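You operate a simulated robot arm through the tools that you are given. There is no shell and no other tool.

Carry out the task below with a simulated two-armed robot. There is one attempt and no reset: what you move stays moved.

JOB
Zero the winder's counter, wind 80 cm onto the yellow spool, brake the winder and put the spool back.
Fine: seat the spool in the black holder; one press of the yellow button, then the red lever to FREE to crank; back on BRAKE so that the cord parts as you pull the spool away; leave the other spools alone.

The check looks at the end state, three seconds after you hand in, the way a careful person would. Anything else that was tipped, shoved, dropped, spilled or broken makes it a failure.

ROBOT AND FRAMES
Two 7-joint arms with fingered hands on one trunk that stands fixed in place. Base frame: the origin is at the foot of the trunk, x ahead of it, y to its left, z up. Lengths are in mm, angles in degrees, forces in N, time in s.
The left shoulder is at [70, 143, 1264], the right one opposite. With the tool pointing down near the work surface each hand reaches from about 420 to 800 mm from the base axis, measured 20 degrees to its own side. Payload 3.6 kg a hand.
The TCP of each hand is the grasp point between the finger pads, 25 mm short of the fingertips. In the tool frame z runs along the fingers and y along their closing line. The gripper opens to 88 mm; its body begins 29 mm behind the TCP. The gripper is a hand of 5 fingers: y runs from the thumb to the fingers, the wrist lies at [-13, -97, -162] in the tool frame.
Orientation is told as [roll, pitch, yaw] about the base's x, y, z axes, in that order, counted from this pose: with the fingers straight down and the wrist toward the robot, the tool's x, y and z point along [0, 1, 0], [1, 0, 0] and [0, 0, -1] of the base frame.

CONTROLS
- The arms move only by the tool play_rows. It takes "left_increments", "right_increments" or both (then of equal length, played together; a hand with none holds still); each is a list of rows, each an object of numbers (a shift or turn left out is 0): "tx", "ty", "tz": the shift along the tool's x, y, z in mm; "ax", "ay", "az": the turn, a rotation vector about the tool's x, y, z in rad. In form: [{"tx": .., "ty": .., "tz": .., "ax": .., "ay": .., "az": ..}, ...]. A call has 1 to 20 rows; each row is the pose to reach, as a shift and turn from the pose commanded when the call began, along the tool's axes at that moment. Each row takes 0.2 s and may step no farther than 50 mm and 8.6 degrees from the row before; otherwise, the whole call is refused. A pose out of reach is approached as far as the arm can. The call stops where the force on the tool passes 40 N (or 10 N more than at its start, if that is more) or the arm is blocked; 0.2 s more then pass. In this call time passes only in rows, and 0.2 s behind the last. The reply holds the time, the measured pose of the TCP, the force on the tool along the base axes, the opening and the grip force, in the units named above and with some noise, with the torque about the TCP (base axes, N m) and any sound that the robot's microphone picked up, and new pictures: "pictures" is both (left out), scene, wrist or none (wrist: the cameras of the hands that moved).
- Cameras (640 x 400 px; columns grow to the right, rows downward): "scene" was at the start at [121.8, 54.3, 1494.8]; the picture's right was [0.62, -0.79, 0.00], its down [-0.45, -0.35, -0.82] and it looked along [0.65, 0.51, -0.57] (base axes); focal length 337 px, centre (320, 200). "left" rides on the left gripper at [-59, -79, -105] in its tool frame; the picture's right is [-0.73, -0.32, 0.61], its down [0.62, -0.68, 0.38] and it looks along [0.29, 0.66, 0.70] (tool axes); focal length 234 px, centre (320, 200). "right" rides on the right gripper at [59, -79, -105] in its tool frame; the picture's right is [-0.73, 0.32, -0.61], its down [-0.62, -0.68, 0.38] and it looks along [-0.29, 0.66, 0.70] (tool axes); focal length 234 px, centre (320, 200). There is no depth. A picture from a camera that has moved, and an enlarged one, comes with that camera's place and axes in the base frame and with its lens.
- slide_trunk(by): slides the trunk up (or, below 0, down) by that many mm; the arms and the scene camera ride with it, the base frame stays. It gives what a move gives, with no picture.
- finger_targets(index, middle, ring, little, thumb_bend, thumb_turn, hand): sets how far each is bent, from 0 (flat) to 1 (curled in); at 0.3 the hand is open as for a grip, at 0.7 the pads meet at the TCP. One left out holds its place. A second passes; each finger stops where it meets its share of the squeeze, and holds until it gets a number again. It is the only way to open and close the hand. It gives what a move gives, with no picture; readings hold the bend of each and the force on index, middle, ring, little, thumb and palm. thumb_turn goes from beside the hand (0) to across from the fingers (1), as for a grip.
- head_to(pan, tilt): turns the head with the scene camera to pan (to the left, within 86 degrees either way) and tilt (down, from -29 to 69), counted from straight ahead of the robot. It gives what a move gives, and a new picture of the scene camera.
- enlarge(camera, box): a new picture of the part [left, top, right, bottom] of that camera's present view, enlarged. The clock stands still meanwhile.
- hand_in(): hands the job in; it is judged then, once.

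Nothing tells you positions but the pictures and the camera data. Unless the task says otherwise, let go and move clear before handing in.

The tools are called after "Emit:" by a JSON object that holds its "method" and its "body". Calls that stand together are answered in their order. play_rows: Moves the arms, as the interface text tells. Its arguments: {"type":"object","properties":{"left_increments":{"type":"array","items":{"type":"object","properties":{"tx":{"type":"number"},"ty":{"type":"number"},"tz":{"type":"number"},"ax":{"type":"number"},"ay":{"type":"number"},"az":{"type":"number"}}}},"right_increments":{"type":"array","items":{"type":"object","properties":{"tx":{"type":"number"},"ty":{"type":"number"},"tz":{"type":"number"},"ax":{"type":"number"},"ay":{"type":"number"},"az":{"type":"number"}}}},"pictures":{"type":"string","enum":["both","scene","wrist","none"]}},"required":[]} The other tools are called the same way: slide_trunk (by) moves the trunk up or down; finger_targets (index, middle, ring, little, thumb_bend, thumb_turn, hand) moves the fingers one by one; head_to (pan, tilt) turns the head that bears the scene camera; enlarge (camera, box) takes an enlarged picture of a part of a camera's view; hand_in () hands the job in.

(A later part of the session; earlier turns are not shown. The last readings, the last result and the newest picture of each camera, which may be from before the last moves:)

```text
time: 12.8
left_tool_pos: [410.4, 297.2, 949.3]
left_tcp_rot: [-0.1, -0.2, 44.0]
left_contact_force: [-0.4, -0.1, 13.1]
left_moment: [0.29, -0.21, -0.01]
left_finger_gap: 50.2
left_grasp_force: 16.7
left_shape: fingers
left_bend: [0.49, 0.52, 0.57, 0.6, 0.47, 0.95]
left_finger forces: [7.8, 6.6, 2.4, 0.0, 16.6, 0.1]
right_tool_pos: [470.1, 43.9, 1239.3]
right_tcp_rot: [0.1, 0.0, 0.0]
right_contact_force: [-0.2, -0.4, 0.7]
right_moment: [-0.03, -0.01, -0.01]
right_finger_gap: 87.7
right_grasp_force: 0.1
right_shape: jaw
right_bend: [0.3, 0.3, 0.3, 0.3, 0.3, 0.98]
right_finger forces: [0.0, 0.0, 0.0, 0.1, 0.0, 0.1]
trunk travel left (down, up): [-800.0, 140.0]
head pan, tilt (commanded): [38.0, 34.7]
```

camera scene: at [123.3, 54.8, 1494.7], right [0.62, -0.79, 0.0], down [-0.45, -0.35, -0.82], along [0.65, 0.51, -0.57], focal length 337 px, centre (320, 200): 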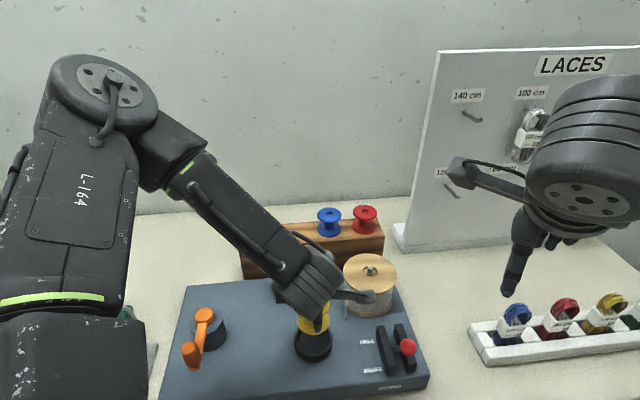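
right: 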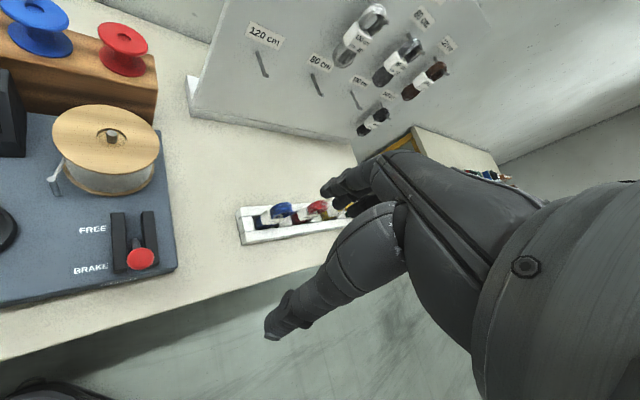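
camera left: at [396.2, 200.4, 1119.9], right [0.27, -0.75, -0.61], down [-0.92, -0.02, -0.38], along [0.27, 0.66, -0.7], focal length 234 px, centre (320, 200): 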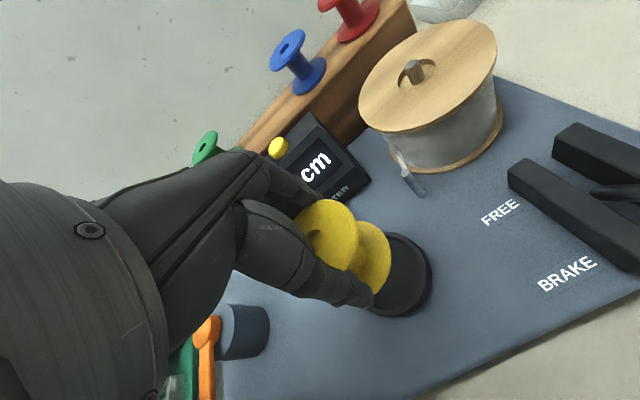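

It has bottomed out at z≈951 (13 N). I'll relax 2 mm, open the fingers modestly, and look.

Emit:
{"method": "play_rows", "body": {"left_increments": [{"tz": -1.8}], "pictures": "none"}}

Emit:
{"method": "finger_targets", "body": {"hand": "left", "index": 0.35, "middle": 0.35, "ring": 0.35, "little": 0.35, "thumb_bend": 0.35}}

Emit:
{"method": "play_rows", "body": {"left_increments": [{"tz": -10}, {"tz": -30}, {"tz": -60}, {"tz": -95}, {"tz": -130}, {"tz": -165}], "pictures": "both"}}

Emit:
{"method": "enlarge", "body": {"camera": "scene", "box": [250, 270, 410, 390]}}

Emit:
{"method": "enlarge", "body": {"camera": "left", "box": [280, 160, 520, 360]}}

```text
time: 13.2
left_tool_pos: [409.6, 298.0, 950.0]
left_tcp_rot: [0.0, 0.0, 44.0]
left_contact_force: [1.0, 0.6, 7.8]
left_moment: [0.2, -0.14, -0.01]
left_finger_gap: 50.2
left_grasp_force: 16.3
left_shape: fingers
left_bend: [0.49, 0.52, 0.57, 0.6, 0.47, 0.95]
left_finger forces: [8.0, 6.4, 2.3, 0.1, 15.8, 0.0]
right_tool_pos: [469.9, 45.5, 1238.8]
right_tcp_rot: [0.0, -0.1, 0.0]
right_contact_force: [-0.4, -0.4, -0.4]
right_moment: [0.0, 0.01, 0.0]
right_finger_gap: 87.4
right_grasp_force: 0.1
right_shape: jaw
right_bend: [0.3, 0.3, 0.3, 0.3, 0.3, 0.98]
right_finger forces: [0.0, 0.1, 0.0, 0.0, 0.1, 0.0]
trunk travel left (down, up): [-800.0, 140.0]
head pan, tilt (commanded): [38.0, 34.7]
```

```text
time: 14.2
left_tool_pos: [410.2, 297.0, 950.2]
left_tcp_rot: [-0.1, 0.0, 44.0]
left_contact_force: [-0.1, 0.1, -0.4]
left_moment: [0.0, 0.01, -0.02]
left_finger_gap: 74.1
left_grasp_force: 0.0
left_shape: fingers
left_bend: [0.35, 0.35, 0.35, 0.35, 0.35, 0.97]
left_finger forces: [0.0, 0.1, 0.1, 0.1, 0.0, 0.0]
right_tool_pos: [471.2, 45.9, 1239.2]
right_tcp_rot: [0.0, 0.0, 0.0]
right_contact_force: [0.8, -0.2, -0.1]
right_moment: [0.0, 0.02, 0.02]
right_finger_gap: 87.9
right_grasp_force: 0.0
right_shape: jaw
right_bend: [0.3, 0.3, 0.3, 0.3, 0.3, 0.98]
right_finger forces: [0.1, 0.1, 0.0, 0.1, 0.1, 0.0]
trunk travel left (down, up): [-800.0, 140.0]
head pan, tilt (commanded): [38.0, 34.7]
```

```text
time: 15.6
left_tool_pos: [409.2, 299.2, 1116.7]
left_tcp_rot: [0.0, 0.0, 44.0]
left_contact_force: [0.2, 0.1, 0.7]
left_moment: [-0.03, 0.0, -0.04]
left_finger_gap: 73.8
left_grasp_force: 0.1
left_shape: fingers
left_bend: [0.35, 0.35, 0.35, 0.35, 0.35, 0.97]
left_finger forces: [0.0, 0.0, 0.0, 0.1, 0.1, 0.1]
right_tool_pos: [470.5, 45.4, 1237.1]
right_tcp_rot: [0.0, -0.1, -0.1]
right_contact_force: [-0.5, 0.2, -0.1]
right_moment: [0.0, -0.01, 0.0]
right_finger_gap: 87.5
right_grasp_force: 0.0
right_shape: jaw
right_bend: [0.3, 0.3, 0.3, 0.3, 0.3, 0.98]
right_finger forces: [0.0, 0.1, 0.0, 0.0, 0.1, 0.0]
trunk travel left (down, up): [-800.0, 140.0]
head pan, tilt (commanded): [38.0, 34.7]
camera scene: at [120.9, 53.8, 1494.9], right [0.62, -0.79, 0.0], down [-0.45, -0.35, -0.82], along [0.65, 0.51, -0.57], focal length 337 px, centre (320, 200)
camera left: at [393.2, 201.7, 1222.0], right [0.27, -0.75, -0.61], down [-0.92, -0.02, -0.38], along [0.27, 0.67, -0.7], focal length 234 px, centre (320, 200)
```

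scene: 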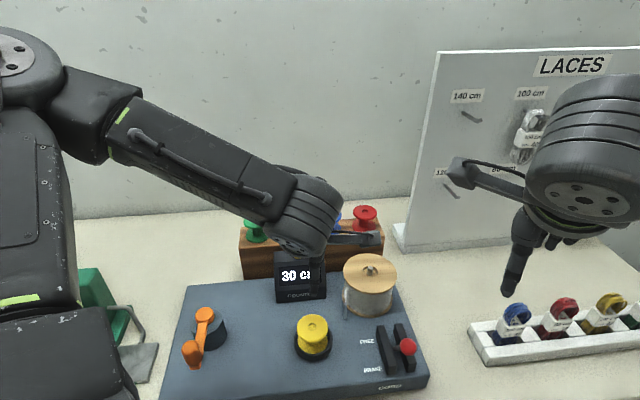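
left: 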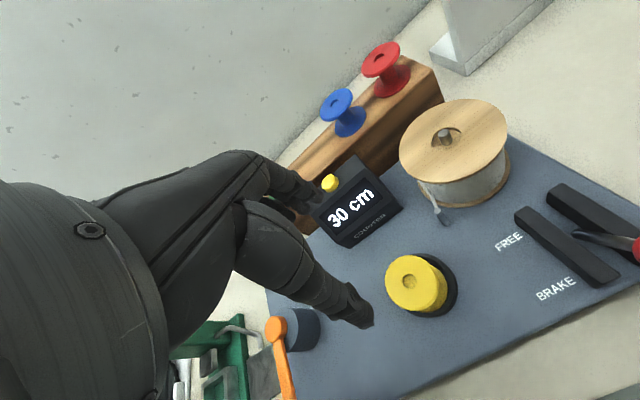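

```text
3.33 times, centred on (330, 330) of scene
camera zoom: at [120.9, 53.8, 1494.9], right [0.62, -0.79, 0.0], down [-0.45, -0.35, -0.82], along [0.65, 0.51, -0.57], focal length 1123 px, centre (287, -233)
```

zoom: 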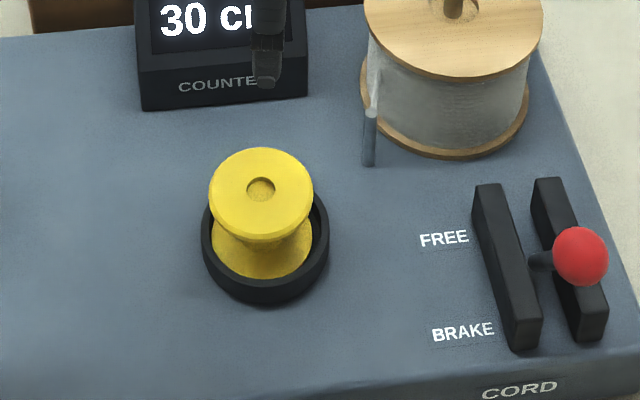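

```text
2.00 times, centred on (400, 260) of left
camera zoom: at [393.2, 201.7, 1222.0], right [0.27, -0.75, -0.61], down [-0.92, -0.02, -0.38], along [0.27, 0.67, -0.7], focal length 468 px, centre (160, 80)
```

zoom: 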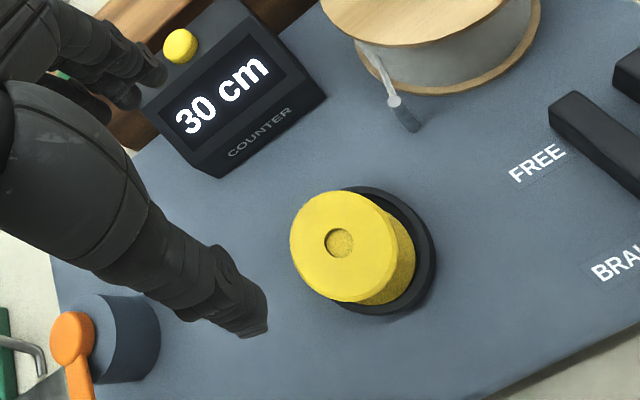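

The spool is seated level in the holder and the counter still reads 30. Next I'll close the left fingertips into a blunt point, and bring them above the yellow button (about [515.5, 421, 990]).

Emit:
{"method": "finger_targets", "body": {"hand": "left", "index": 0.68, "middle": 0.68, "ring": 0.9, "little": 0.9, "thumb_bend": 0.68}}

Emit:
{"method": "play_rows", "body": {"left_increments": [{"tx": 4, "ty": 40}, {"tx": 8, "ty": 80}, {"tx": 12, "ty": 120}, {"tx": 16, "ty": 160}, {"tx": 16, "ty": 160, "tz": 30}, {"tx": 16, "ty": 160, "tz": 55}], "pictures": "both"}}

Emit:
{"method": "enlarge", "body": {"camera": "scene", "box": [220, 180, 380, 310]}}

Emit:
{"method": "enlarge", "body": {"camera": "left", "box": [220, 140, 460, 340]}}

```text
time: 16.6
left_tool_pos: [411.5, 299.5, 1115.1]
left_tcp_rot: [0.0, 0.1, 44.0]
left_contact_force: [0.0, -0.1, -0.2]
left_moment: [0.0, -0.01, 0.02]
left_finger_gap: 3.0
left_grasp_force: 0.0
left_shape: fingers
left_bend: [0.68, 0.68, 0.9, 0.9, 0.68, 0.97]
left_finger forces: [0.1, 0.1, 0.0, 0.0, 0.0, 0.0]
right_tool_pos: [471.2, 45.8, 1238.5]
right_tcp_rot: [0.1, 0.0, 0.1]
right_contact_force: [0.1, 0.4, -0.2]
right_moment: [-0.02, 0.05, 0.01]
right_finger_gap: 87.8
right_grasp_force: 0.0
right_shape: jaw
right_bend: [0.3, 0.3, 0.3, 0.3, 0.3, 0.98]
right_finger forces: [0.0, 0.1, 0.1, 0.0, 0.0, 0.1]
trunk travel left (down, up): [-800.0, 140.0]
head pan, tilt (commanded): [38.0, 34.7]
```

```text
time: 18.0
left_tool_pos: [515.9, 419.3, 1058.3]
left_tcp_rot: [0.0, 0.0, 44.0]
left_contact_force: [0.3, -0.6, -0.2]
left_moment: [0.0, -0.01, -0.01]
left_finger_gap: 2.9
left_grasp_force: 0.1
left_shape: fingers
left_bend: [0.68, 0.68, 0.9, 0.9, 0.68, 0.97]
left_finger forces: [0.0, 0.1, 0.0, 0.1, 0.0, 0.0]
right_tool_pos: [471.6, 45.6, 1237.8]
right_tcp_rot: [0.1, 0.1, 0.0]
right_contact_force: [0.2, 0.3, 0.5]
right_moment: [0.0, 0.0, -0.03]
right_finger_gap: 87.6
right_grasp_force: 0.1
right_shape: jaw
right_bend: [0.3, 0.3, 0.3, 0.3, 0.3, 0.98]
right_finger forces: [0.0, 0.0, 0.1, 0.1, 0.0, 0.0]
trunk travel left (down, up): [-800.0, 140.0]
head pan, tilt (commanded): [38.0, 34.7]
camera scene: at [122.4, 54.3, 1494.8], right [0.62, -0.79, 0.0], down [-0.45, -0.35, -0.82], along [0.65, 0.51, -0.57], focal length 337 px, centre (320, 200)
camera left: at [499.4, 322.8, 1163.8], right [0.27, -0.75, -0.61], down [-0.92, -0.02, -0.38], along [0.27, 0.66, -0.7], focal length 234 px, centre (320, 200)
```

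scene: 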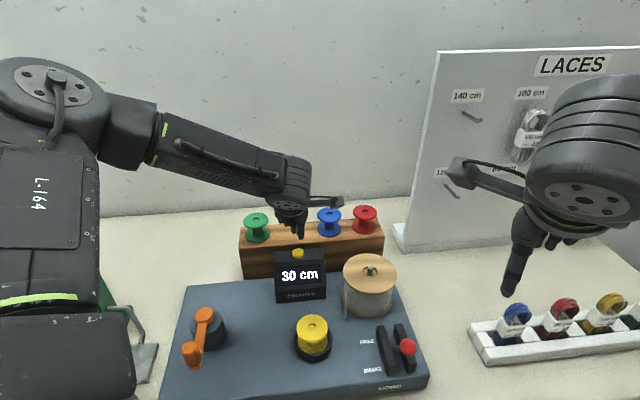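
left: 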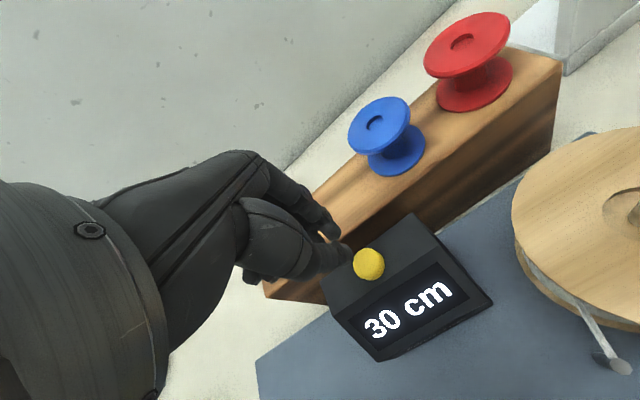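

```text
3.08 times, centred on (300, 245) of scene
camera zoom: at [122.4, 54.3, 1494.8], right [0.62, -0.79, 0.0], down [-0.45, -0.35, -0.82], along [0.65, 0.51, -0.57], focal length 1036 px, centre (382, 62)
```

zoom: 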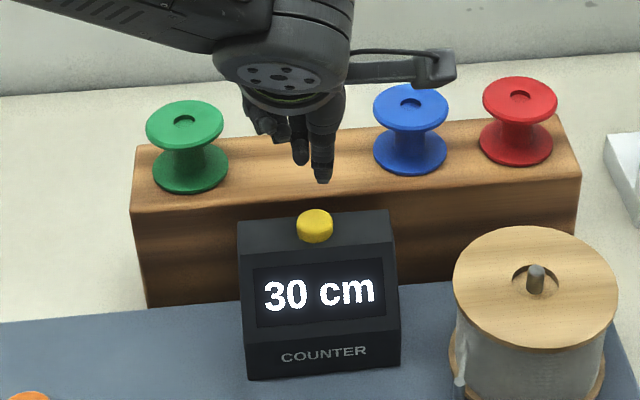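

```text
2.00 times, centred on (340, 240) of left
camera zoom: at [499.4, 322.8, 1163.8], right [0.27, -0.75, -0.61], down [-0.92, -0.02, -0.38], along [0.27, 0.66, -0.7], focal length 468 px, centre (280, 120)
```

zoom: 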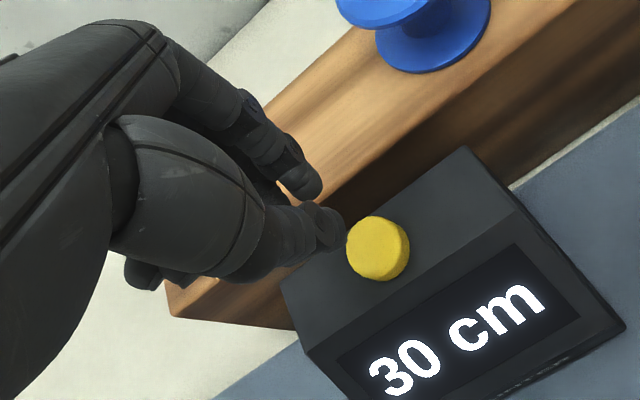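

The fingertips are right above the button. I'll lower in small steps until I feel it, keeping it one single press.

Emit:
{"method": "play_rows", "body": {"left_increments": [{"tx": 3, "tz": 20}, {"tx": 3, "tz": 38}], "pictures": "none"}}

Emit:
{"method": "enlarge", "body": {"camera": "left", "box": [220, 140, 460, 340]}}

Emit:
{"method": "enlarge", "body": {"camera": "scene", "box": [250, 200, 350, 310]}}

```text
time: 18.6
left_tool_pos: [512.6, 422.3, 1021.8]
left_tcp_rot: [0.1, -0.1, 44.0]
left_contact_force: [-0.1, 1.6, -0.2]
left_moment: [-0.02, 0.02, 0.02]
left_finger_gap: 2.7
left_grasp_force: 0.1
left_shape: fingers
left_bend: [0.68, 0.68, 0.9, 0.9, 0.68, 0.97]
left_finger forces: [0.0, 0.0, 0.1, 0.0, 0.0, 0.0]
right_tool_pos: [470.7, 45.5, 1238.3]
right_tcp_rot: [0.0, 0.1, 0.0]
right_contact_force: [0.2, 0.7, -0.5]
right_moment: [-0.03, 0.01, 0.04]
right_finger_gap: 87.6
right_grasp_force: 0.0
right_shape: jaw
right_bend: [0.3, 0.3, 0.3, 0.3, 0.3, 0.98]
right_finger forces: [0.0, 0.0, 0.0, 0.0, 0.0, 0.1]
trunk travel left (down, up): [-800.0, 140.0]
head pan, tilt (commanded): [38.0, 34.7]
```

```text
2.00 times, centred on (340, 240) of left
camera zoom: at [496.9, 325.3, 1127.3], right [0.27, -0.75, -0.61], down [-0.92, -0.02, -0.38], along [0.27, 0.66, -0.7], focal length 468 px, centre (280, 120)
```

zoom: 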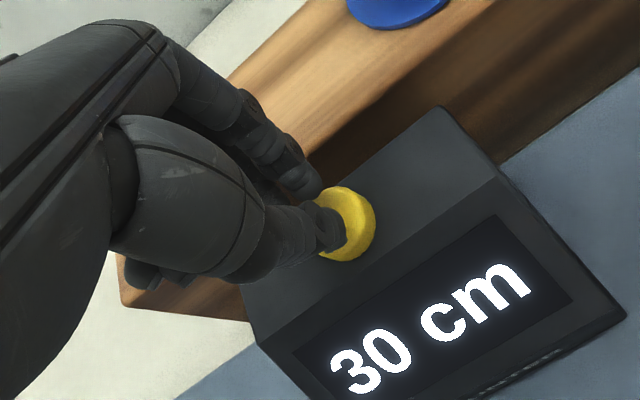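

```text
3.64 times, centred on (300, 255) of scene
camera zoom: at [122.7, 54.5, 1494.7], right [0.62, -0.79, 0.0], down [-0.45, -0.35, -0.82], along [0.65, 0.51, -0.57], focal length 1225 px, centre (393, 0)
```

zoom: 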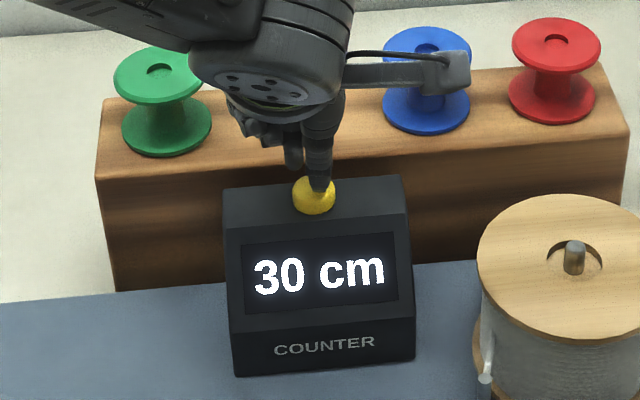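

The thumb tip is right over the button. Pressing down now in fine steps.

Emit:
{"method": "play_rows", "body": {"left_increments": [{"tz": 2}, {"tz": 4}, {"tz": 6}, {"tz": 8}], "pictures": "none"}}

Emit:
{"method": "enlarge", "body": {"camera": "scene", "box": [250, 200, 350, 310]}}

```text
time: 19.6
left_tool_pos: [512.2, 422.6, 1014.3]
left_tcp_rot: [0.0, 0.0, 44.0]
left_contact_force: [1.4, -0.4, -0.4]
left_moment: [-0.01, 0.02, 0.0]
left_finger_gap: 3.3
left_grasp_force: 0.1
left_shape: fingers
left_bend: [0.68, 0.68, 0.9, 0.9, 0.68, 0.97]
left_finger forces: [0.0, 0.1, 0.0, 0.0, 0.0, 0.0]
right_tool_pos: [469.0, 45.4, 1238.8]
right_tcp_rot: [0.0, 0.0, 0.0]
right_contact_force: [0.7, 0.1, -1.0]
right_moment: [-0.01, -0.05, 0.02]
right_finger_gap: 87.7
right_grasp_force: 0.1
right_shape: jaw
right_bend: [0.3, 0.3, 0.3, 0.3, 0.3, 0.98]
right_finger forces: [0.0, 0.0, 0.0, 0.0, 0.0, 0.0]
trunk travel left (down, up): [-800.0, 140.0]
head pan, tilt (commanded): [38.0, 34.7]
```

```text
3.64 times, centred on (300, 255) of scene
camera zoom: at [122.0, 54.3, 1494.8], right [0.62, -0.79, 0.0], down [-0.45, -0.35, -0.82], along [0.65, 0.51, -0.57], focal length 1225 px, centre (393, 0)
```

zoom: 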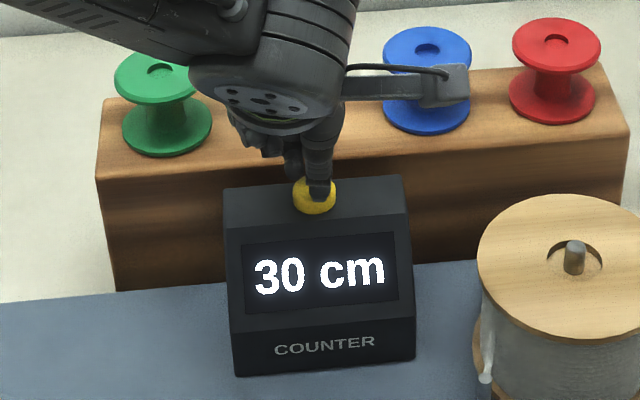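

No contact yet; continuing downward gently.

Emit:
{"method": "play_rows", "body": {"left_increments": [{"tz": 1.5}, {"tz": 3}, {"tz": 4.5}, {"tz": 6}], "pictures": "none"}}

Emit:
{"method": "enlarge", "body": {"camera": "scene", "box": [250, 200, 350, 310]}}

```text
time: 20.6
left_tool_pos: [512.0, 421.4, 1007.0]
left_tcp_rot: [0.1, 0.0, 44.1]
left_contact_force: [0.1, 0.4, 1.8]
left_moment: [0.04, -0.01, -0.01]
left_finger_gap: 3.0
left_grasp_force: 0.8
left_shape: fingers
left_bend: [0.68, 0.68, 0.9, 0.9, 0.68, 0.97]
left_finger forces: [1.2, 0.8, 0.0, 0.0, 0.0, 0.0]
right_tool_pos: [470.7, 45.5, 1237.7]
right_tcp_rot: [0.0, -0.1, 0.0]
right_contact_force: [-0.2, -1.2, 0.2]
right_moment: [-0.02, -0.05, 0.03]
right_finger_gap: 87.7
right_grasp_force: 0.1
right_shape: jaw
right_bend: [0.3, 0.3, 0.3, 0.3, 0.3, 0.98]
right_finger forces: [0.0, 0.0, 0.1, 0.0, 0.0, 0.0]
trunk travel left (down, up): [-800.0, 140.0]
head pan, tilt (commanded): [38.0, 34.7]
heard: click
```

```text
3.64 times, centred on (300, 255) of scene
camera zoom: at [121.8, 54.1, 1494.8], right [0.62, -0.79, 0.0], down [-0.45, -0.35, -0.82], along [0.65, 0.51, -0.57], focal length 1225 px, centre (393, 0)
```

zoom: 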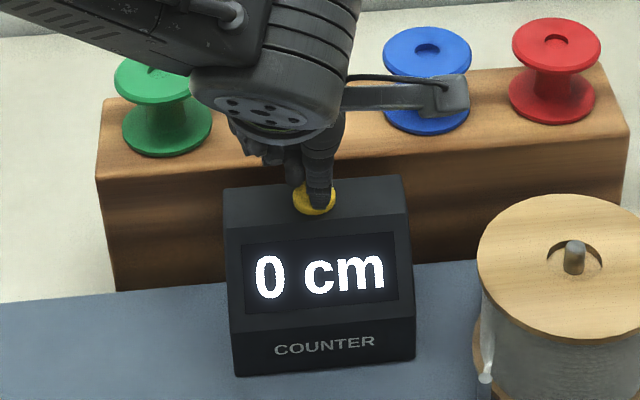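

Click heard and the counter shows 0 cm. I'll retract straight up, and turn to the lever with the right hand next.

Emit:
{"method": "play_rows", "body": {"left_increments": [{"tz": -8}, {"tz": -30}, {"tz": -70}, {"tz": -110}], "pictures": "none"}}

Emit:
{"method": "play_rows", "body": {"left_increments": [{"ty": -40, "tx": 10}, {"ty": -80, "tx": 25}, {"ty": -120, "tx": 45}, {"ty": -150, "tx": 65}], "pictures": "both"}}

Emit:
{"method": "head_to", "body": {"pan": 62, "tilt": 48}}

```text
time: 21.6
left_tool_pos: [512.3, 423.8, 1119.1]
left_tcp_rot: [-0.1, 0.0, 43.9]
left_contact_force: [0.2, -0.4, 0.5]
left_moment: [0.02, 0.02, 0.0]
left_finger_gap: 2.7
left_grasp_force: 0.0
left_shape: fingers
left_bend: [0.68, 0.68, 0.9, 0.9, 0.68, 0.97]
left_finger forces: [0.0, 0.0, 0.1, 0.0, 0.0, 0.1]
right_tool_pos: [469.8, 45.5, 1237.5]
right_tcp_rot: [-0.1, 0.0, 0.0]
right_contact_force: [-0.9, 0.1, -0.6]
right_moment: [0.01, 0.0, 0.04]
right_finger_gap: 87.9
right_grasp_force: 0.1
right_shape: jaw
right_bend: [0.3, 0.3, 0.3, 0.3, 0.3, 0.98]
right_finger forces: [0.0, 0.0, 0.1, 0.0, 0.0, 0.0]
trunk travel left (down, up): [-800.0, 140.0]
head pan, tilt (commanded): [38.0, 34.7]
```

```text
time: 22.6
left_tool_pos: [365.5, 368.2, 1119.6]
left_tcp_rot: [0.0, 0.1, 44.0]
left_contact_force: [0.0, 0.2, 0.5]
left_moment: [0.04, 0.0, 0.02]
left_finger_gap: 2.8
left_grasp_force: 0.0
left_shape: fingers
left_bend: [0.68, 0.68, 0.9, 0.9, 0.68, 0.97]
left_finger forces: [0.0, 0.0, 0.0, 0.0, 0.0, 0.0]
left hand out of reach, approached as far as the arm can: row 4
right_tool_pos: [469.1, 45.0, 1237.8]
right_tcp_rot: [0.1, -0.1, 0.1]
right_contact_force: [-0.1, -0.7, 0.0]
right_moment: [-0.03, -0.03, -0.02]
right_finger_gap: 87.4
right_grasp_force: 0.0
right_shape: jaw
right_bend: [0.3, 0.3, 0.3, 0.3, 0.3, 0.98]
right_finger forces: [0.1, 0.1, 0.0, 0.0, 0.1, 0.0]
trunk travel left (down, up): [-800.0, 140.0]
head pan, tilt (commanded): [38.0, 34.7]
camera scene: at [120.2, 53.3, 1495.0], right [0.62, -0.79, 0.0], down [-0.45, -0.35, -0.82], along [0.65, 0.51, -0.57], focal length 337 px, centre (320, 200)
camera left: at [349.3, 271.1, 1225.5], right [0.27, -0.75, -0.61], down [-0.92, -0.02, -0.38], along [0.27, 0.66, -0.7], focal length 234 px, centre (320, 200)
```

scene: 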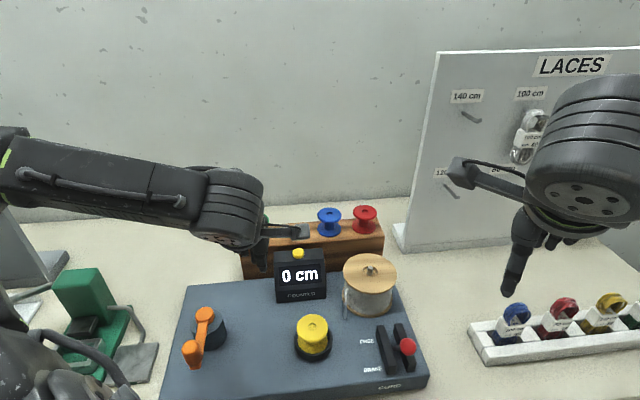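
left: 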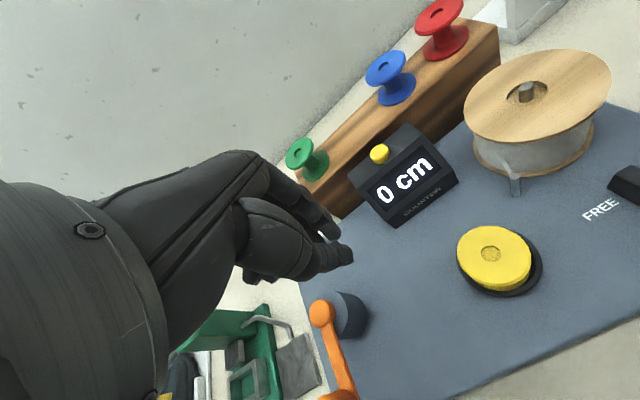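

```text
time: 23.5
left_tool_pos: [366.1, 368.8, 1118.4]
left_tcp_rot: [0.0, 0.1, 44.0]
left_contact_force: [-1.0, -0.7, 0.7]
left_moment: [0.0, 0.04, 0.01]
left_finger_gap: 2.6
left_grasp_force: 0.0
left_shape: fingers
left_bend: [0.68, 0.68, 0.9, 0.9, 0.68, 0.97]
left_finger forces: [0.0, 0.0, 0.0, 0.0, 0.1, 0.1]
right_tool_pos: [471.9, 46.4, 1237.9]
right_tcp_rot: [0.0, 0.0, 0.0]
right_contact_force: [0.0, -0.4, -0.4]
right_moment: [0.03, 0.01, -0.01]
right_finger_gap: 87.7
right_grasp_force: 0.1
right_shape: jaw
right_bend: [0.3, 0.3, 0.3, 0.3, 0.3, 0.98]
right_finger forces: [0.0, 0.0, 0.0, 0.0, 0.0, 0.0]
trunk travel left (down, up): [-800.0, 140.0]
head pan, tilt (commanded): [62.0, 48.0]
camera scene: at [89.8, 69.7, 1475.3], right [0.88, -0.47, 0.0], down [-0.35, -0.66, -0.67], along [0.31, 0.59, -0.74], focal length 337 px, centre (320, 200)
```

scene: 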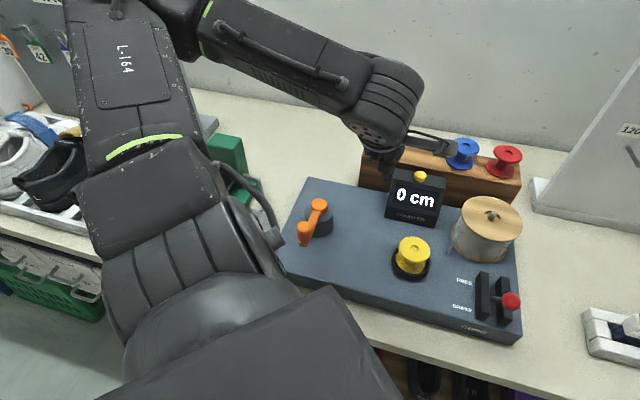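

The left hand is near its inner reach limit here, so I'll raise the trunk later for cranking. I'll zoom on the crank and lever from this head pose.

Emit:
{"method": "enlarge", "body": {"camera": "scene", "box": [280, 180, 380, 280]}}

Emit:
{"method": "enlarge", "body": {"camera": "left", "box": [280, 260, 420, 400]}}

Emit:
{"method": "enlarge", "body": {"camera": "scene", "box": [440, 240, 540, 350]}}

```text
4.00 times, centred on (330, 230) of scene
camera zoom: at [89.8, 69.7, 1475.3], right [0.88, -0.47, 0.0], down [-0.35, -0.66, -0.67], along [0.31, 0.59, -0.74], focal length 1347 px, centre (280, 80)
```

zoom: 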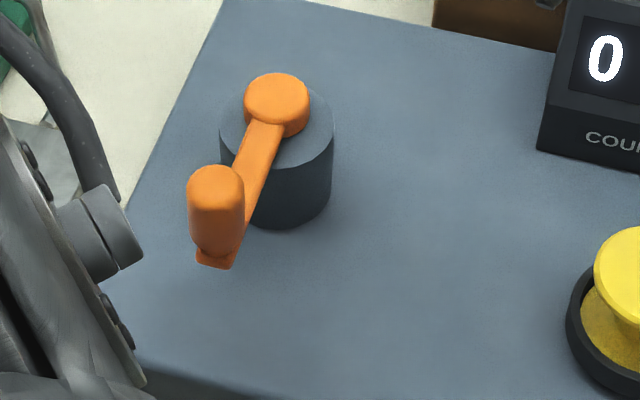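

```text
2.86 times, centred on (350, 330) of left
camera zoom: at [351.5, 272.3, 1224.9], right [0.27, -0.75, -0.61], down [-0.92, -0.03, -0.38], along [0.27, 0.66, -0.7], focal length 669 px, centre (234, -171)
```

zoom: 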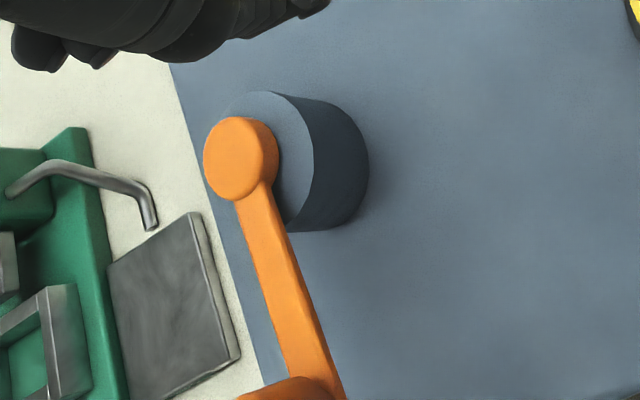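

```text
3.64 times, centred on (490, 295) of scene
camera zoom: at [89.8, 69.7, 1475.3], right [0.88, -0.47, 0.0], down [-0.35, -0.66, -0.67], along [0.31, 0.59, -0.74], focal length 1225 px, centre (-298, -146)
```

zoom: 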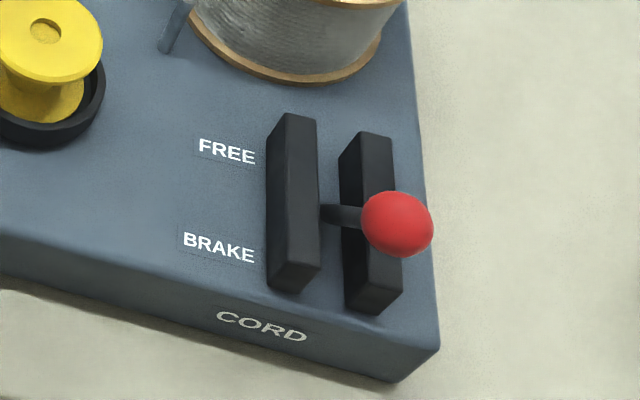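

The lever knob is about [462, 136, 979], pivot near [493,165]; FREE puts it near [524,195], fairly close to the reel. I'll form the right hand into the same blunt point and look at its shape from the head camera to plan the push.

Emit:
{"method": "finger_targets", "body": {"hand": "right", "index": 0.68, "middle": 0.68, "ring": 0.9, "little": 0.9, "thumb_bend": 0.68}}

Emit:
{"method": "head_to", "body": {"pan": 15, "tilt": 40}}

Emit:
{"method": "enlarge", "body": {"camera": "right", "box": [160, 100, 480, 340]}}

```text
time: 24.5
left_tool_pos: [366.3, 370.6, 1119.3]
left_tcp_rot: [0.0, 0.1, 44.0]
left_contact_force: [-0.1, 0.7, 0.2]
left_moment: [0.02, 0.0, 0.01]
left_finger_gap: 2.7
left_grasp_force: 0.0
left_shape: fingers
left_bend: [0.68, 0.68, 0.9, 0.9, 0.68, 0.97]
left_finger forces: [0.1, 0.0, 0.1, 0.0, 0.1, 0.0]
right_tool_pos: [470.9, 46.1, 1237.9]
right_tcp_rot: [0.0, 0.0, -0.1]
right_contact_force: [0.7, -0.3, 0.7]
right_moment: [-0.01, 0.01, 0.01]
right_finger_gap: 3.0
right_grasp_force: 0.1
right_shape: fingers
right_bend: [0.68, 0.68, 0.9, 0.9, 0.68, 0.98]
right_finger forces: [0.0, 0.1, 0.1, 0.2, 0.1, 0.0]
trunk travel left (down, up): [-800.0, 140.0]
head pan, tilt (commanded): [62.0, 48.0]
```

```text
time: 25.6
left_tool_pos: [368.5, 369.9, 1118.4]
left_tcp_rot: [-0.1, 0.1, 44.0]
left_contact_force: [-0.4, -0.6, 0.8]
left_moment: [-0.02, 0.01, 0.02]
left_finger_gap: 2.8
left_grasp_force: 0.1
left_shape: fingers
left_bend: [0.68, 0.68, 0.9, 0.9, 0.68, 0.97]
left_finger forces: [0.0, 0.0, 0.1, 0.0, 0.0, 0.0]
right_tool_pos: [469.7, 46.0, 1238.0]
right_tcp_rot: [0.0, 0.0, 0.0]
right_contact_force: [1.0, -0.7, 0.8]
right_moment: [0.02, 0.01, 0.01]
right_finger_gap: 3.0
right_grasp_force: 0.1
right_shape: fingers
right_bend: [0.68, 0.68, 0.9, 0.9, 0.68, 0.98]
right_finger forces: [0.0, 0.0, 0.0, 0.1, 0.0, 0.0]
trunk travel left (down, up): [-800.0, 140.0]
head pan, tilt (commanded): [15.0, 40.0]
camera scene: at [134.4, 22.0, 1486.7], right [0.26, -0.97, 0.0], down [-0.62, -0.17, -0.77], along [0.74, 0.2, -0.64], focal length 337 px, centre (320, 200)
```

scene: 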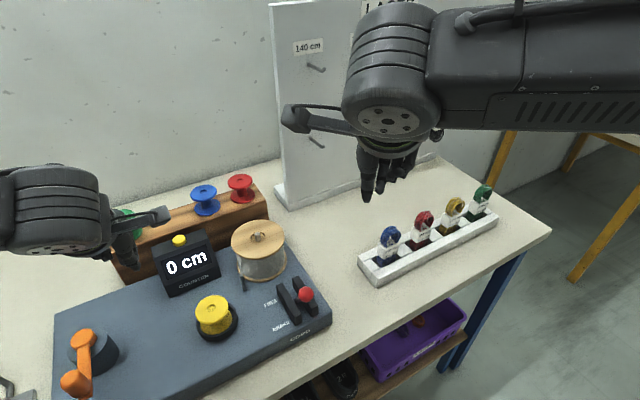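

```text
1.67 times, centred on (320, 220) of right
camera zoom: at [392.0, 104.8, 1344.2], right [0.32, -0.73, 0.61], down [-0.68, -0.62, -0.38], along [0.66, -0.29, -0.7], focal length 390 px, centre (320, 167)
```

zoom: 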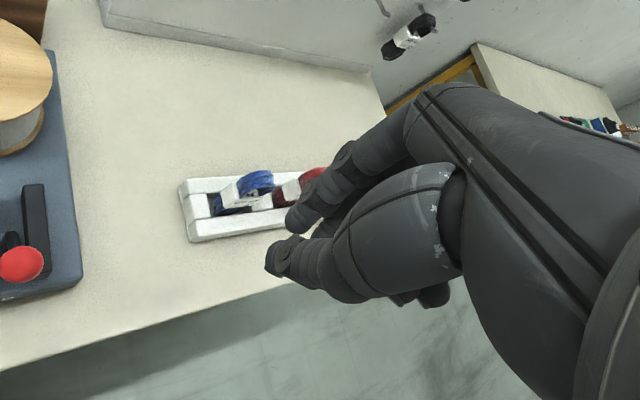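

The thumb hangs nearly vertical while the fingers bulge outward, so for the lever I'll use the right thumb alone with the fingers flat. First I'll raise the trunk 120 mm so both arms have room near the device.

Emit:
{"method": "slide_trunk", "body": {"by": 120}}

Emit:
{"method": "finger_targets", "body": {"hand": "right", "index": 0.05, "middle": 0.05, "ring": 0.05, "little": 0.05, "thumb_bend": 0.68}}

Emit:
{"method": "head_to", "body": {"pan": 15, "tilt": 42}}

Emit:
{"method": "enlarge", "body": {"camera": "right", "box": [160, 60, 640, 400]}}

```text
time: 27.1
left_tool_pos: [367.5, 369.7, 1238.6]
left_tcp_rot: [0.0, 0.1, 44.0]
left_contact_force: [0.6, -0.1, -0.6]
left_moment: [-0.01, -0.02, 0.06]
left_finger_gap: 2.8
left_grasp_force: 0.0
left_shape: fingers
left_bend: [0.68, 0.68, 0.9, 0.9, 0.68, 0.97]
left_finger forces: [0.0, 0.0, 0.1, 0.0, 0.0, 0.0]
right_tool_pos: [470.8, 45.5, 1358.0]
right_tcp_rot: [0.0, 0.0, 0.1]
right_contact_force: [-0.4, -0.2, -0.7]
right_moment: [-0.02, 0.02, -0.01]
right_finger_gap: 3.2
right_grasp_force: 0.1
right_shape: fingers
right_bend: [0.68, 0.68, 0.9, 0.9, 0.68, 0.98]
right_finger forces: [0.0, 0.0, 0.0, 0.0, 0.1, 0.0]
trunk travel left (down, up): [-920.0, 20.0]
head pan, tilt (commanded): [15.0, 40.0]
```

```text
time: 28.1
left_tool_pos: [366.4, 369.3, 1239.4]
left_tcp_rot: [0.0, 0.1, 44.0]
left_contact_force: [-0.2, 0.0, 0.1]
left_moment: [-0.03, 0.0, -0.02]
left_finger_gap: 2.6
left_grasp_force: 0.0
left_shape: fingers
left_bend: [0.68, 0.68, 0.9, 0.9, 0.68, 0.97]
left_finger forces: [0.0, 0.0, 0.0, 0.0, 0.1, 0.0]
right_tool_pos: [470.2, 46.0, 1359.6]
right_tcp_rot: [0.0, 0.1, 0.0]
right_contact_force: [0.6, 0.2, 0.4]
right_moment: [-0.01, -0.01, -0.01]
right_finger_gap: 73.6
right_grasp_force: 0.1
right_shape: fingers
right_bend: [0.05, 0.05, 0.05, 0.05, 0.68, 0.98]
right_finger forces: [0.0, 0.1, 0.0, 0.0, 0.0, 0.0]
trunk travel left (down, up): [-920.0, 20.0]
head pan, tilt (commanded): [15.0, 40.0]
```

```text
time: 28.8
left_tool_pos: [366.5, 370.4, 1238.2]
left_tcp_rot: [-0.1, 0.1, 44.1]
left_contact_force: [0.5, 0.3, -0.2]
left_moment: [0.03, 0.0, 0.0]
left_finger_gap: 2.6
left_grasp_force: 0.1
left_shape: fingers
left_bend: [0.68, 0.68, 0.9, 0.9, 0.68, 0.97]
left_finger forces: [0.0, 0.1, 0.0, 0.1, 0.2, 0.0]
right_tool_pos: [471.0, 45.8, 1356.9]
right_tcp_rot: [0.1, 0.0, -0.1]
right_contact_force: [0.0, 0.1, -0.1]
right_moment: [-0.01, 0.02, 0.01]
right_finger_gap: 73.6
right_grasp_force: 0.1
right_shape: fingers
right_bend: [0.05, 0.05, 0.05, 0.05, 0.68, 0.98]
right_finger forces: [0.0, 0.0, 0.0, 0.0, 0.1, 0.1]
trunk travel left (down, up): [-920.0, 20.0]
head pan, tilt (commanded): [15.0, 42.0]
camera scene: at [133.1, 21.6, 1603.8], right [0.26, -0.97, 0.0], down [-0.65, -0.17, -0.74], along [0.72, 0.19, -0.67], focal length 337 px, centre (320, 200)
```

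scene: 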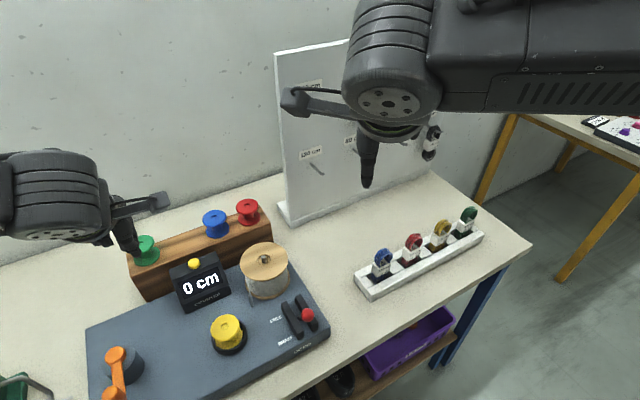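

```text
1.18 times, centred on (400, 230) of right
camera zoom: at [392.0, 104.7, 1464.2], right [0.32, -0.73, 0.61], down [-0.68, -0.62, -0.38], along [0.66, -0.29, -0.7], focal length 276 px, centre (226, 165)
```

zoom: 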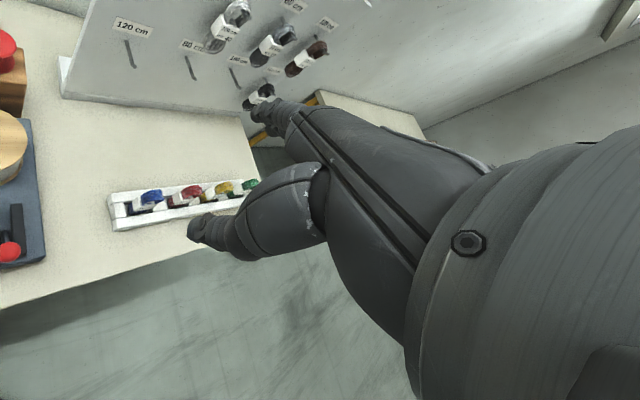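

The thumb hangs free, fingers extended forward. I'll bring the right hand, turned 44°, to the robot side of the red knob, still above it, and check.

Emit:
{"method": "play_rows", "body": {"right_increments": [{"tx": 8, "ty": -5, "tz": 30, "az": -0.096}, {"tx": 16, "ty": -10, "tz": 65, "az": -0.192}, {"tx": 24, "ty": -15, "tz": 100, "az": -0.288}, {"tx": 32, "ty": -20, "tz": 140, "az": -0.384}, {"tx": 40, "ty": -25, "tz": 180, "az": -0.48}, {"tx": 48, "ty": -30, "tz": 220, "az": -0.576}, {"tx": 56, "ty": -34, "tz": 260, "az": -0.672}, {"tx": 62.6, "ty": -37, "tz": 295, "az": -0.768}], "pictures": "both"}}

Emit:
{"method": "enlarge", "body": {"camera": "scene", "box": [220, 220, 400, 360]}}

Emit:
{"method": "enlarge", "body": {"camera": "right", "box": [160, 60, 440, 300]}}

```text
time: 30.6
left_tool_pos: [367.5, 369.8, 1238.1]
left_tcp_rot: [0.0, 0.1, 44.0]
left_contact_force: [0.6, -0.4, -0.9]
left_moment: [-0.04, 0.0, 0.02]
left_finger_gap: 2.4
left_grasp_force: 0.0
left_shape: fingers
left_bend: [0.68, 0.68, 0.9, 0.9, 0.68, 0.97]
left_finger forces: [0.1, 0.1, 0.0, 0.1, 0.0, 0.0]
right_tool_pos: [433.9, 106.8, 1061.9]
right_tcp_rot: [0.0, 0.1, 44.1]
right_contact_force: [-0.1, -0.4, -0.2]
right_moment: [-0.02, 0.0, 0.02]
right_finger_gap: 73.5
right_grasp_force: 0.2
right_shape: fingers
right_bend: [0.05, 0.05, 0.05, 0.05, 0.68, 0.98]
right_finger forces: [0.0, 0.0, 0.0, 0.1, 0.1, 0.0]
trunk travel left (down, up): [-920.0, 20.0]
head pan, tilt (commanded): [15.0, 42.0]
camera scene: at [133.3, 21.5, 1603.8], right [0.26, -0.97, 0.0], down [-0.65, -0.17, -0.74], along [0.72, 0.19, -0.67], focal length 337 px, centre (320, 200)
camera right: at [336.6, 95.2, 1166.8], right [0.74, -0.3, 0.61], down [-0.06, -0.92, -0.38], along [0.67, 0.25, -0.7], focal length 234 px, centre (320, 200)
```

scene: 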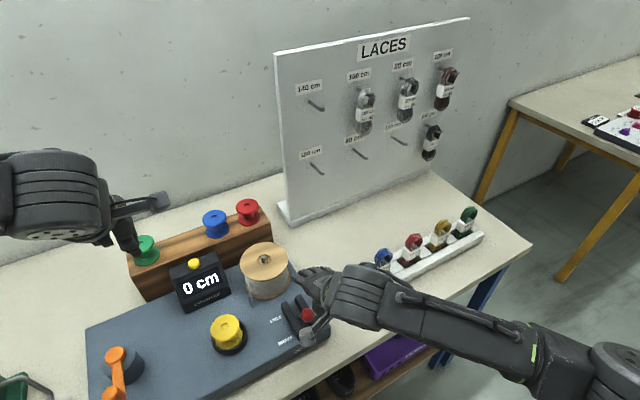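
right: 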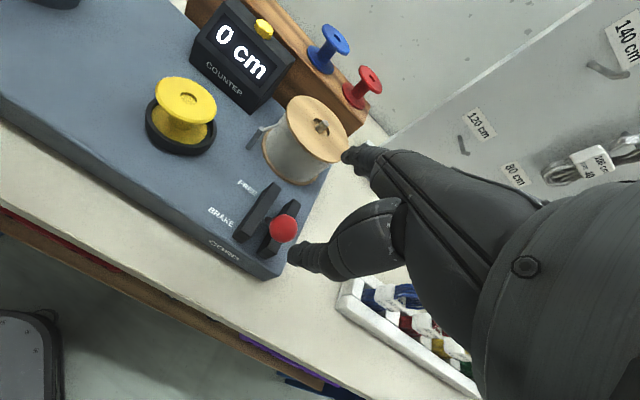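

```text
2.86 times, centred on (310, 290) of scene
camera zoom: at [133.3, 21.5, 1603.8], right [0.26, -0.97, 0.0], down [-0.65, -0.17, -0.74], along [0.72, 0.19, -0.67], focal length 962 px, centre (349, -57)
```

zoom: 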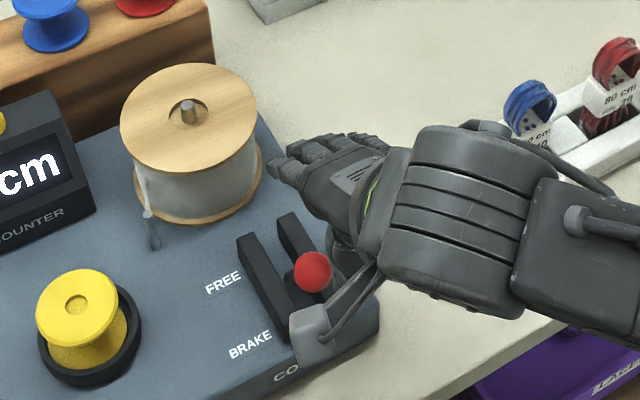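

```text
1.67 times, centred on (300, 180) of right
camera zoom: at [336.6, 95.2, 1166.8], right [0.74, -0.3, 0.61], down [-0.06, -0.92, -0.38], along [0.67, 0.25, -0.7], focal length 390 px, centre (353, 233)
```

zoom: 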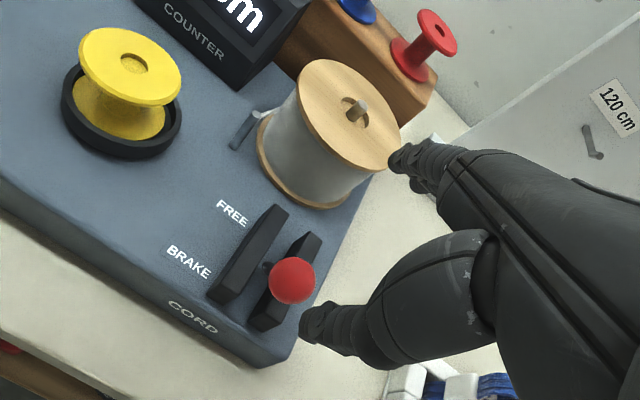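

The right thumb is positioned on the robot side of the knob with the fingers pointing past it. I'll tilt the hand slightly so the fingers clear the reel, and lower so the thumb tip is just below the knob's middle.

Emit:
{"method": "play_rows", "body": {"right_increments": [{"tx": -2, "tz": 15, "ax": -0.06}, {"tx": -4.4, "tz": 32, "ax": -0.12}, {"tx": -4.4, "tz": 50, "ax": -0.1745}, {"tx": -4.4, "tz": 64, "ax": -0.1745}], "pictures": "both"}}

Emit:
{"method": "enlarge", "body": {"camera": "scene", "box": [220, 220, 400, 360]}}

Emit:
{"method": "enlarge", "body": {"camera": "right", "box": [160, 60, 440, 300]}}

```text
time: 31.6
left_tool_pos: [367.2, 370.1, 1238.4]
left_tcp_rot: [-0.1, 0.2, 44.0]
left_contact_force: [0.8, 0.2, -0.2]
left_moment: [-0.05, -0.03, -0.01]
left_finger_gap: 2.7
left_grasp_force: 0.0
left_shape: fingers
left_bend: [0.68, 0.68, 0.9, 0.9, 0.68, 0.97]
left_finger forces: [0.0, 0.0, 0.0, 0.0, 0.0, 0.0]
right_tool_pos: [435.8, 105.0, 998.6]
right_tcp_rot: [-0.1, -9.9, 43.9]
right_contact_force: [0.1, -0.9, 0.9]
right_moment: [0.02, 0.03, 0.04]
right_finger_gap: 73.5
right_grasp_force: 0.0
right_shape: fingers
right_bend: [0.05, 0.05, 0.05, 0.05, 0.68, 0.98]
right_finger forces: [0.0, 0.0, 0.0, 0.0, 0.0, 0.0]
trunk travel left (down, up): [-920.0, 20.0]
head pan, tilt (commanded): [15.0, 42.0]
camera scene: at [132.8, 21.8, 1603.8], right [0.26, -0.97, 0.0], down [-0.65, -0.17, -0.74], along [0.72, 0.19, -0.67], focal length 337 px, centre (320, 200)
camera right: at [326.7, 80.3, 1089.8], right [0.66, -0.37, 0.65], down [0.0, -0.87, -0.5], along [0.75, 0.33, -0.57], focal length 234 px, centre (320, 200)
```

scene: 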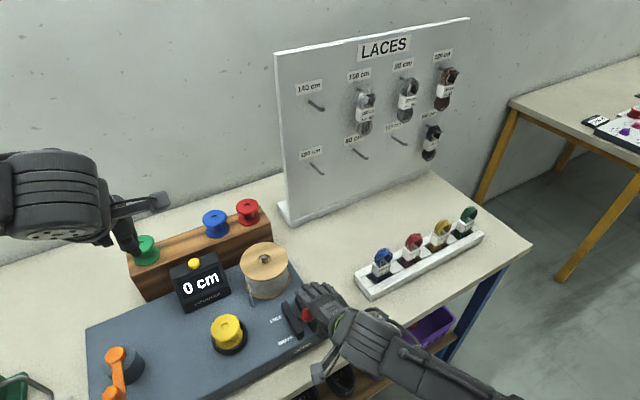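
right: 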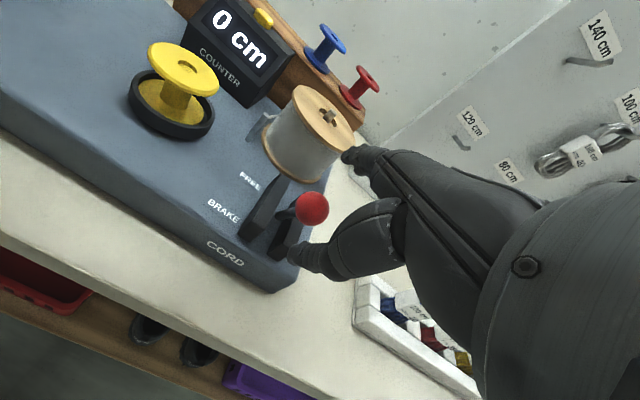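

```text
2.86 times, centred on (310, 290) of scene
camera zoom: at [132.8, 21.8, 1603.8], right [0.26, -0.97, 0.0], down [-0.65, -0.17, -0.74], along [0.72, 0.19, -0.67], focal length 962 px, centre (349, -57)
```

zoom: 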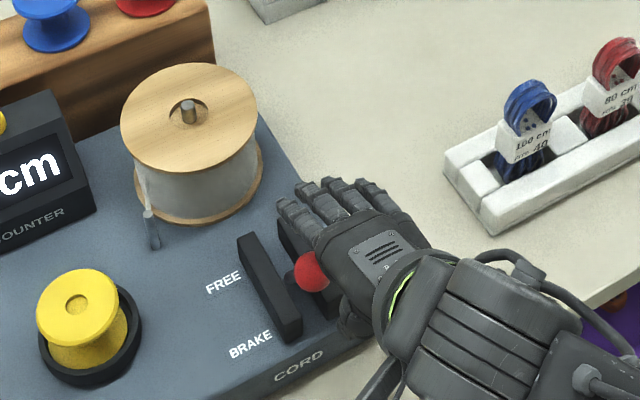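

```text
1.67 times, centred on (300, 180) of right
camera zoom: at [326.7, 80.3, 1089.8], right [0.66, -0.37, 0.65], down [0.0, -0.87, -0.5], along [0.75, 0.33, -0.57], focal length 390 px, centre (353, 233)
```

zoom: 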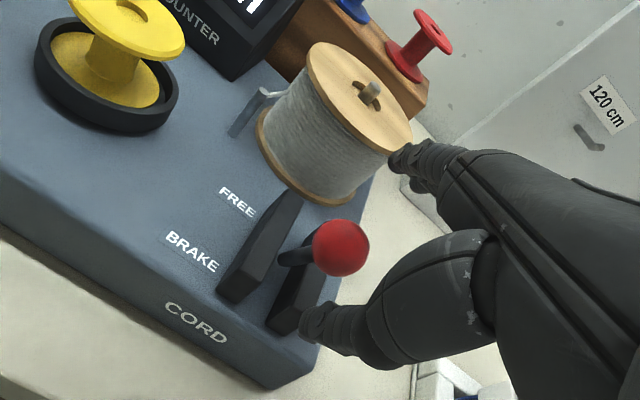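

The thumb lines up behind the knob along the lever's swing direction. I'll push forward toward FREE, watching the force.

Emit:
{"method": "play_rows", "body": {"right_increments": [{"ty": 9.85, "tz": 1.74}, {"ty": 19.7, "tz": 3.47}, {"ty": 27.6, "tz": 4.86}, {"ty": 35.5, "tz": 6.25}, {"ty": 43.3, "tz": 7.64}, {"ty": 49.3, "tz": 8.68}], "pictures": "both"}}

Emit:
{"method": "enlarge", "body": {"camera": "right", "box": [160, 60, 440, 300]}}

```text
time: 33.0
left_tool_pos: [367.5, 369.8, 1239.2]
left_tcp_rot: [0.0, 0.1, 44.1]
left_contact_force: [0.3, 0.0, 0.4]
left_moment: [0.03, 0.04, 0.01]
left_finger_gap: 2.7
left_grasp_force: 0.1
left_shape: fingers
left_bend: [0.68, 0.68, 0.9, 0.9, 0.68, 0.97]
left_finger forces: [0.0, 0.0, 0.0, 0.0, 0.0, 0.0]
right_tool_pos: [473.2, 140.4, 998.5]
right_tcp_rot: [-0.1, -10.0, 44.0]
right_contact_force: [-0.1, -0.4, -0.5]
right_moment: [0.0, 0.0, 0.01]
right_finger_gap: 74.1
right_grasp_force: 0.1
right_shape: fingers
right_bend: [0.05, 0.05, 0.05, 0.05, 0.67, 0.98]
right_finger forces: [0.0, 0.0, 0.1, 0.0, 0.2, 0.0]
trunk travel left (down, up): [-920.0, 20.0]
head pan, tilt (commanded): [15.0, 42.0]
camera scene: at [132.9, 21.6, 1603.8], right [0.26, -0.97, 0.0], down [-0.65, -0.17, -0.74], along [0.72, 0.19, -0.67], focal length 337 px, centre (320, 200)
camera right: at [363.1, 115.8, 1090.1], right [0.66, -0.37, 0.65], down [0.0, -0.87, -0.5], along [0.75, 0.33, -0.57], focal length 234 px, centre (320, 200)
```

scene: 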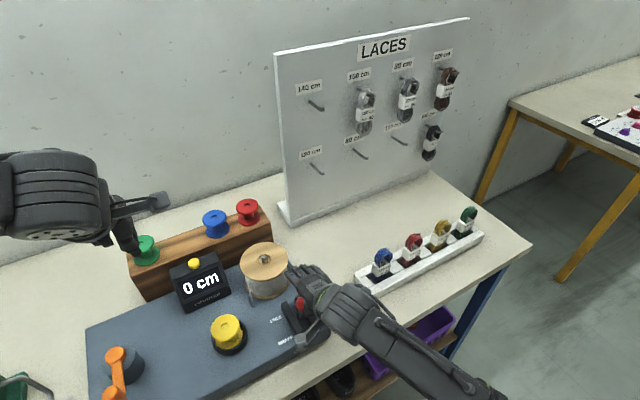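
right: 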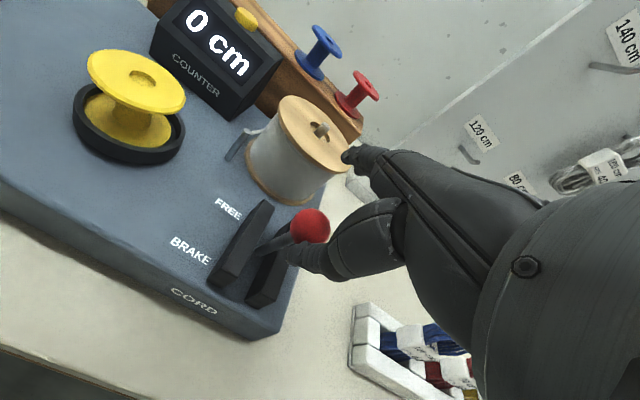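

```text
1.67 times, centred on (300, 180) of right
camera zoom: at [363.1, 115.8, 1090.1], right [0.66, -0.37, 0.65], down [0.0, -0.87, -0.5], along [0.75, 0.33, -0.57], focal length 390 px, centre (353, 233)
```

zoom: 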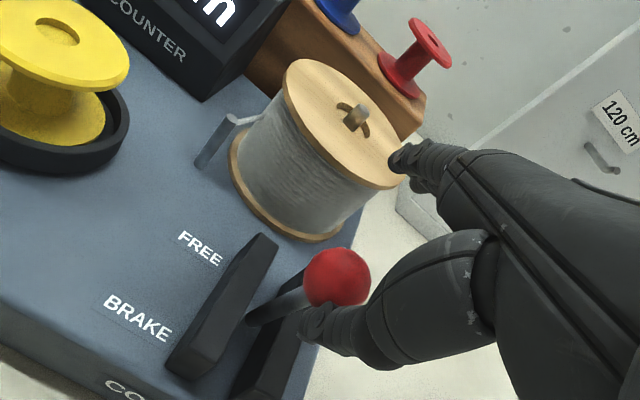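

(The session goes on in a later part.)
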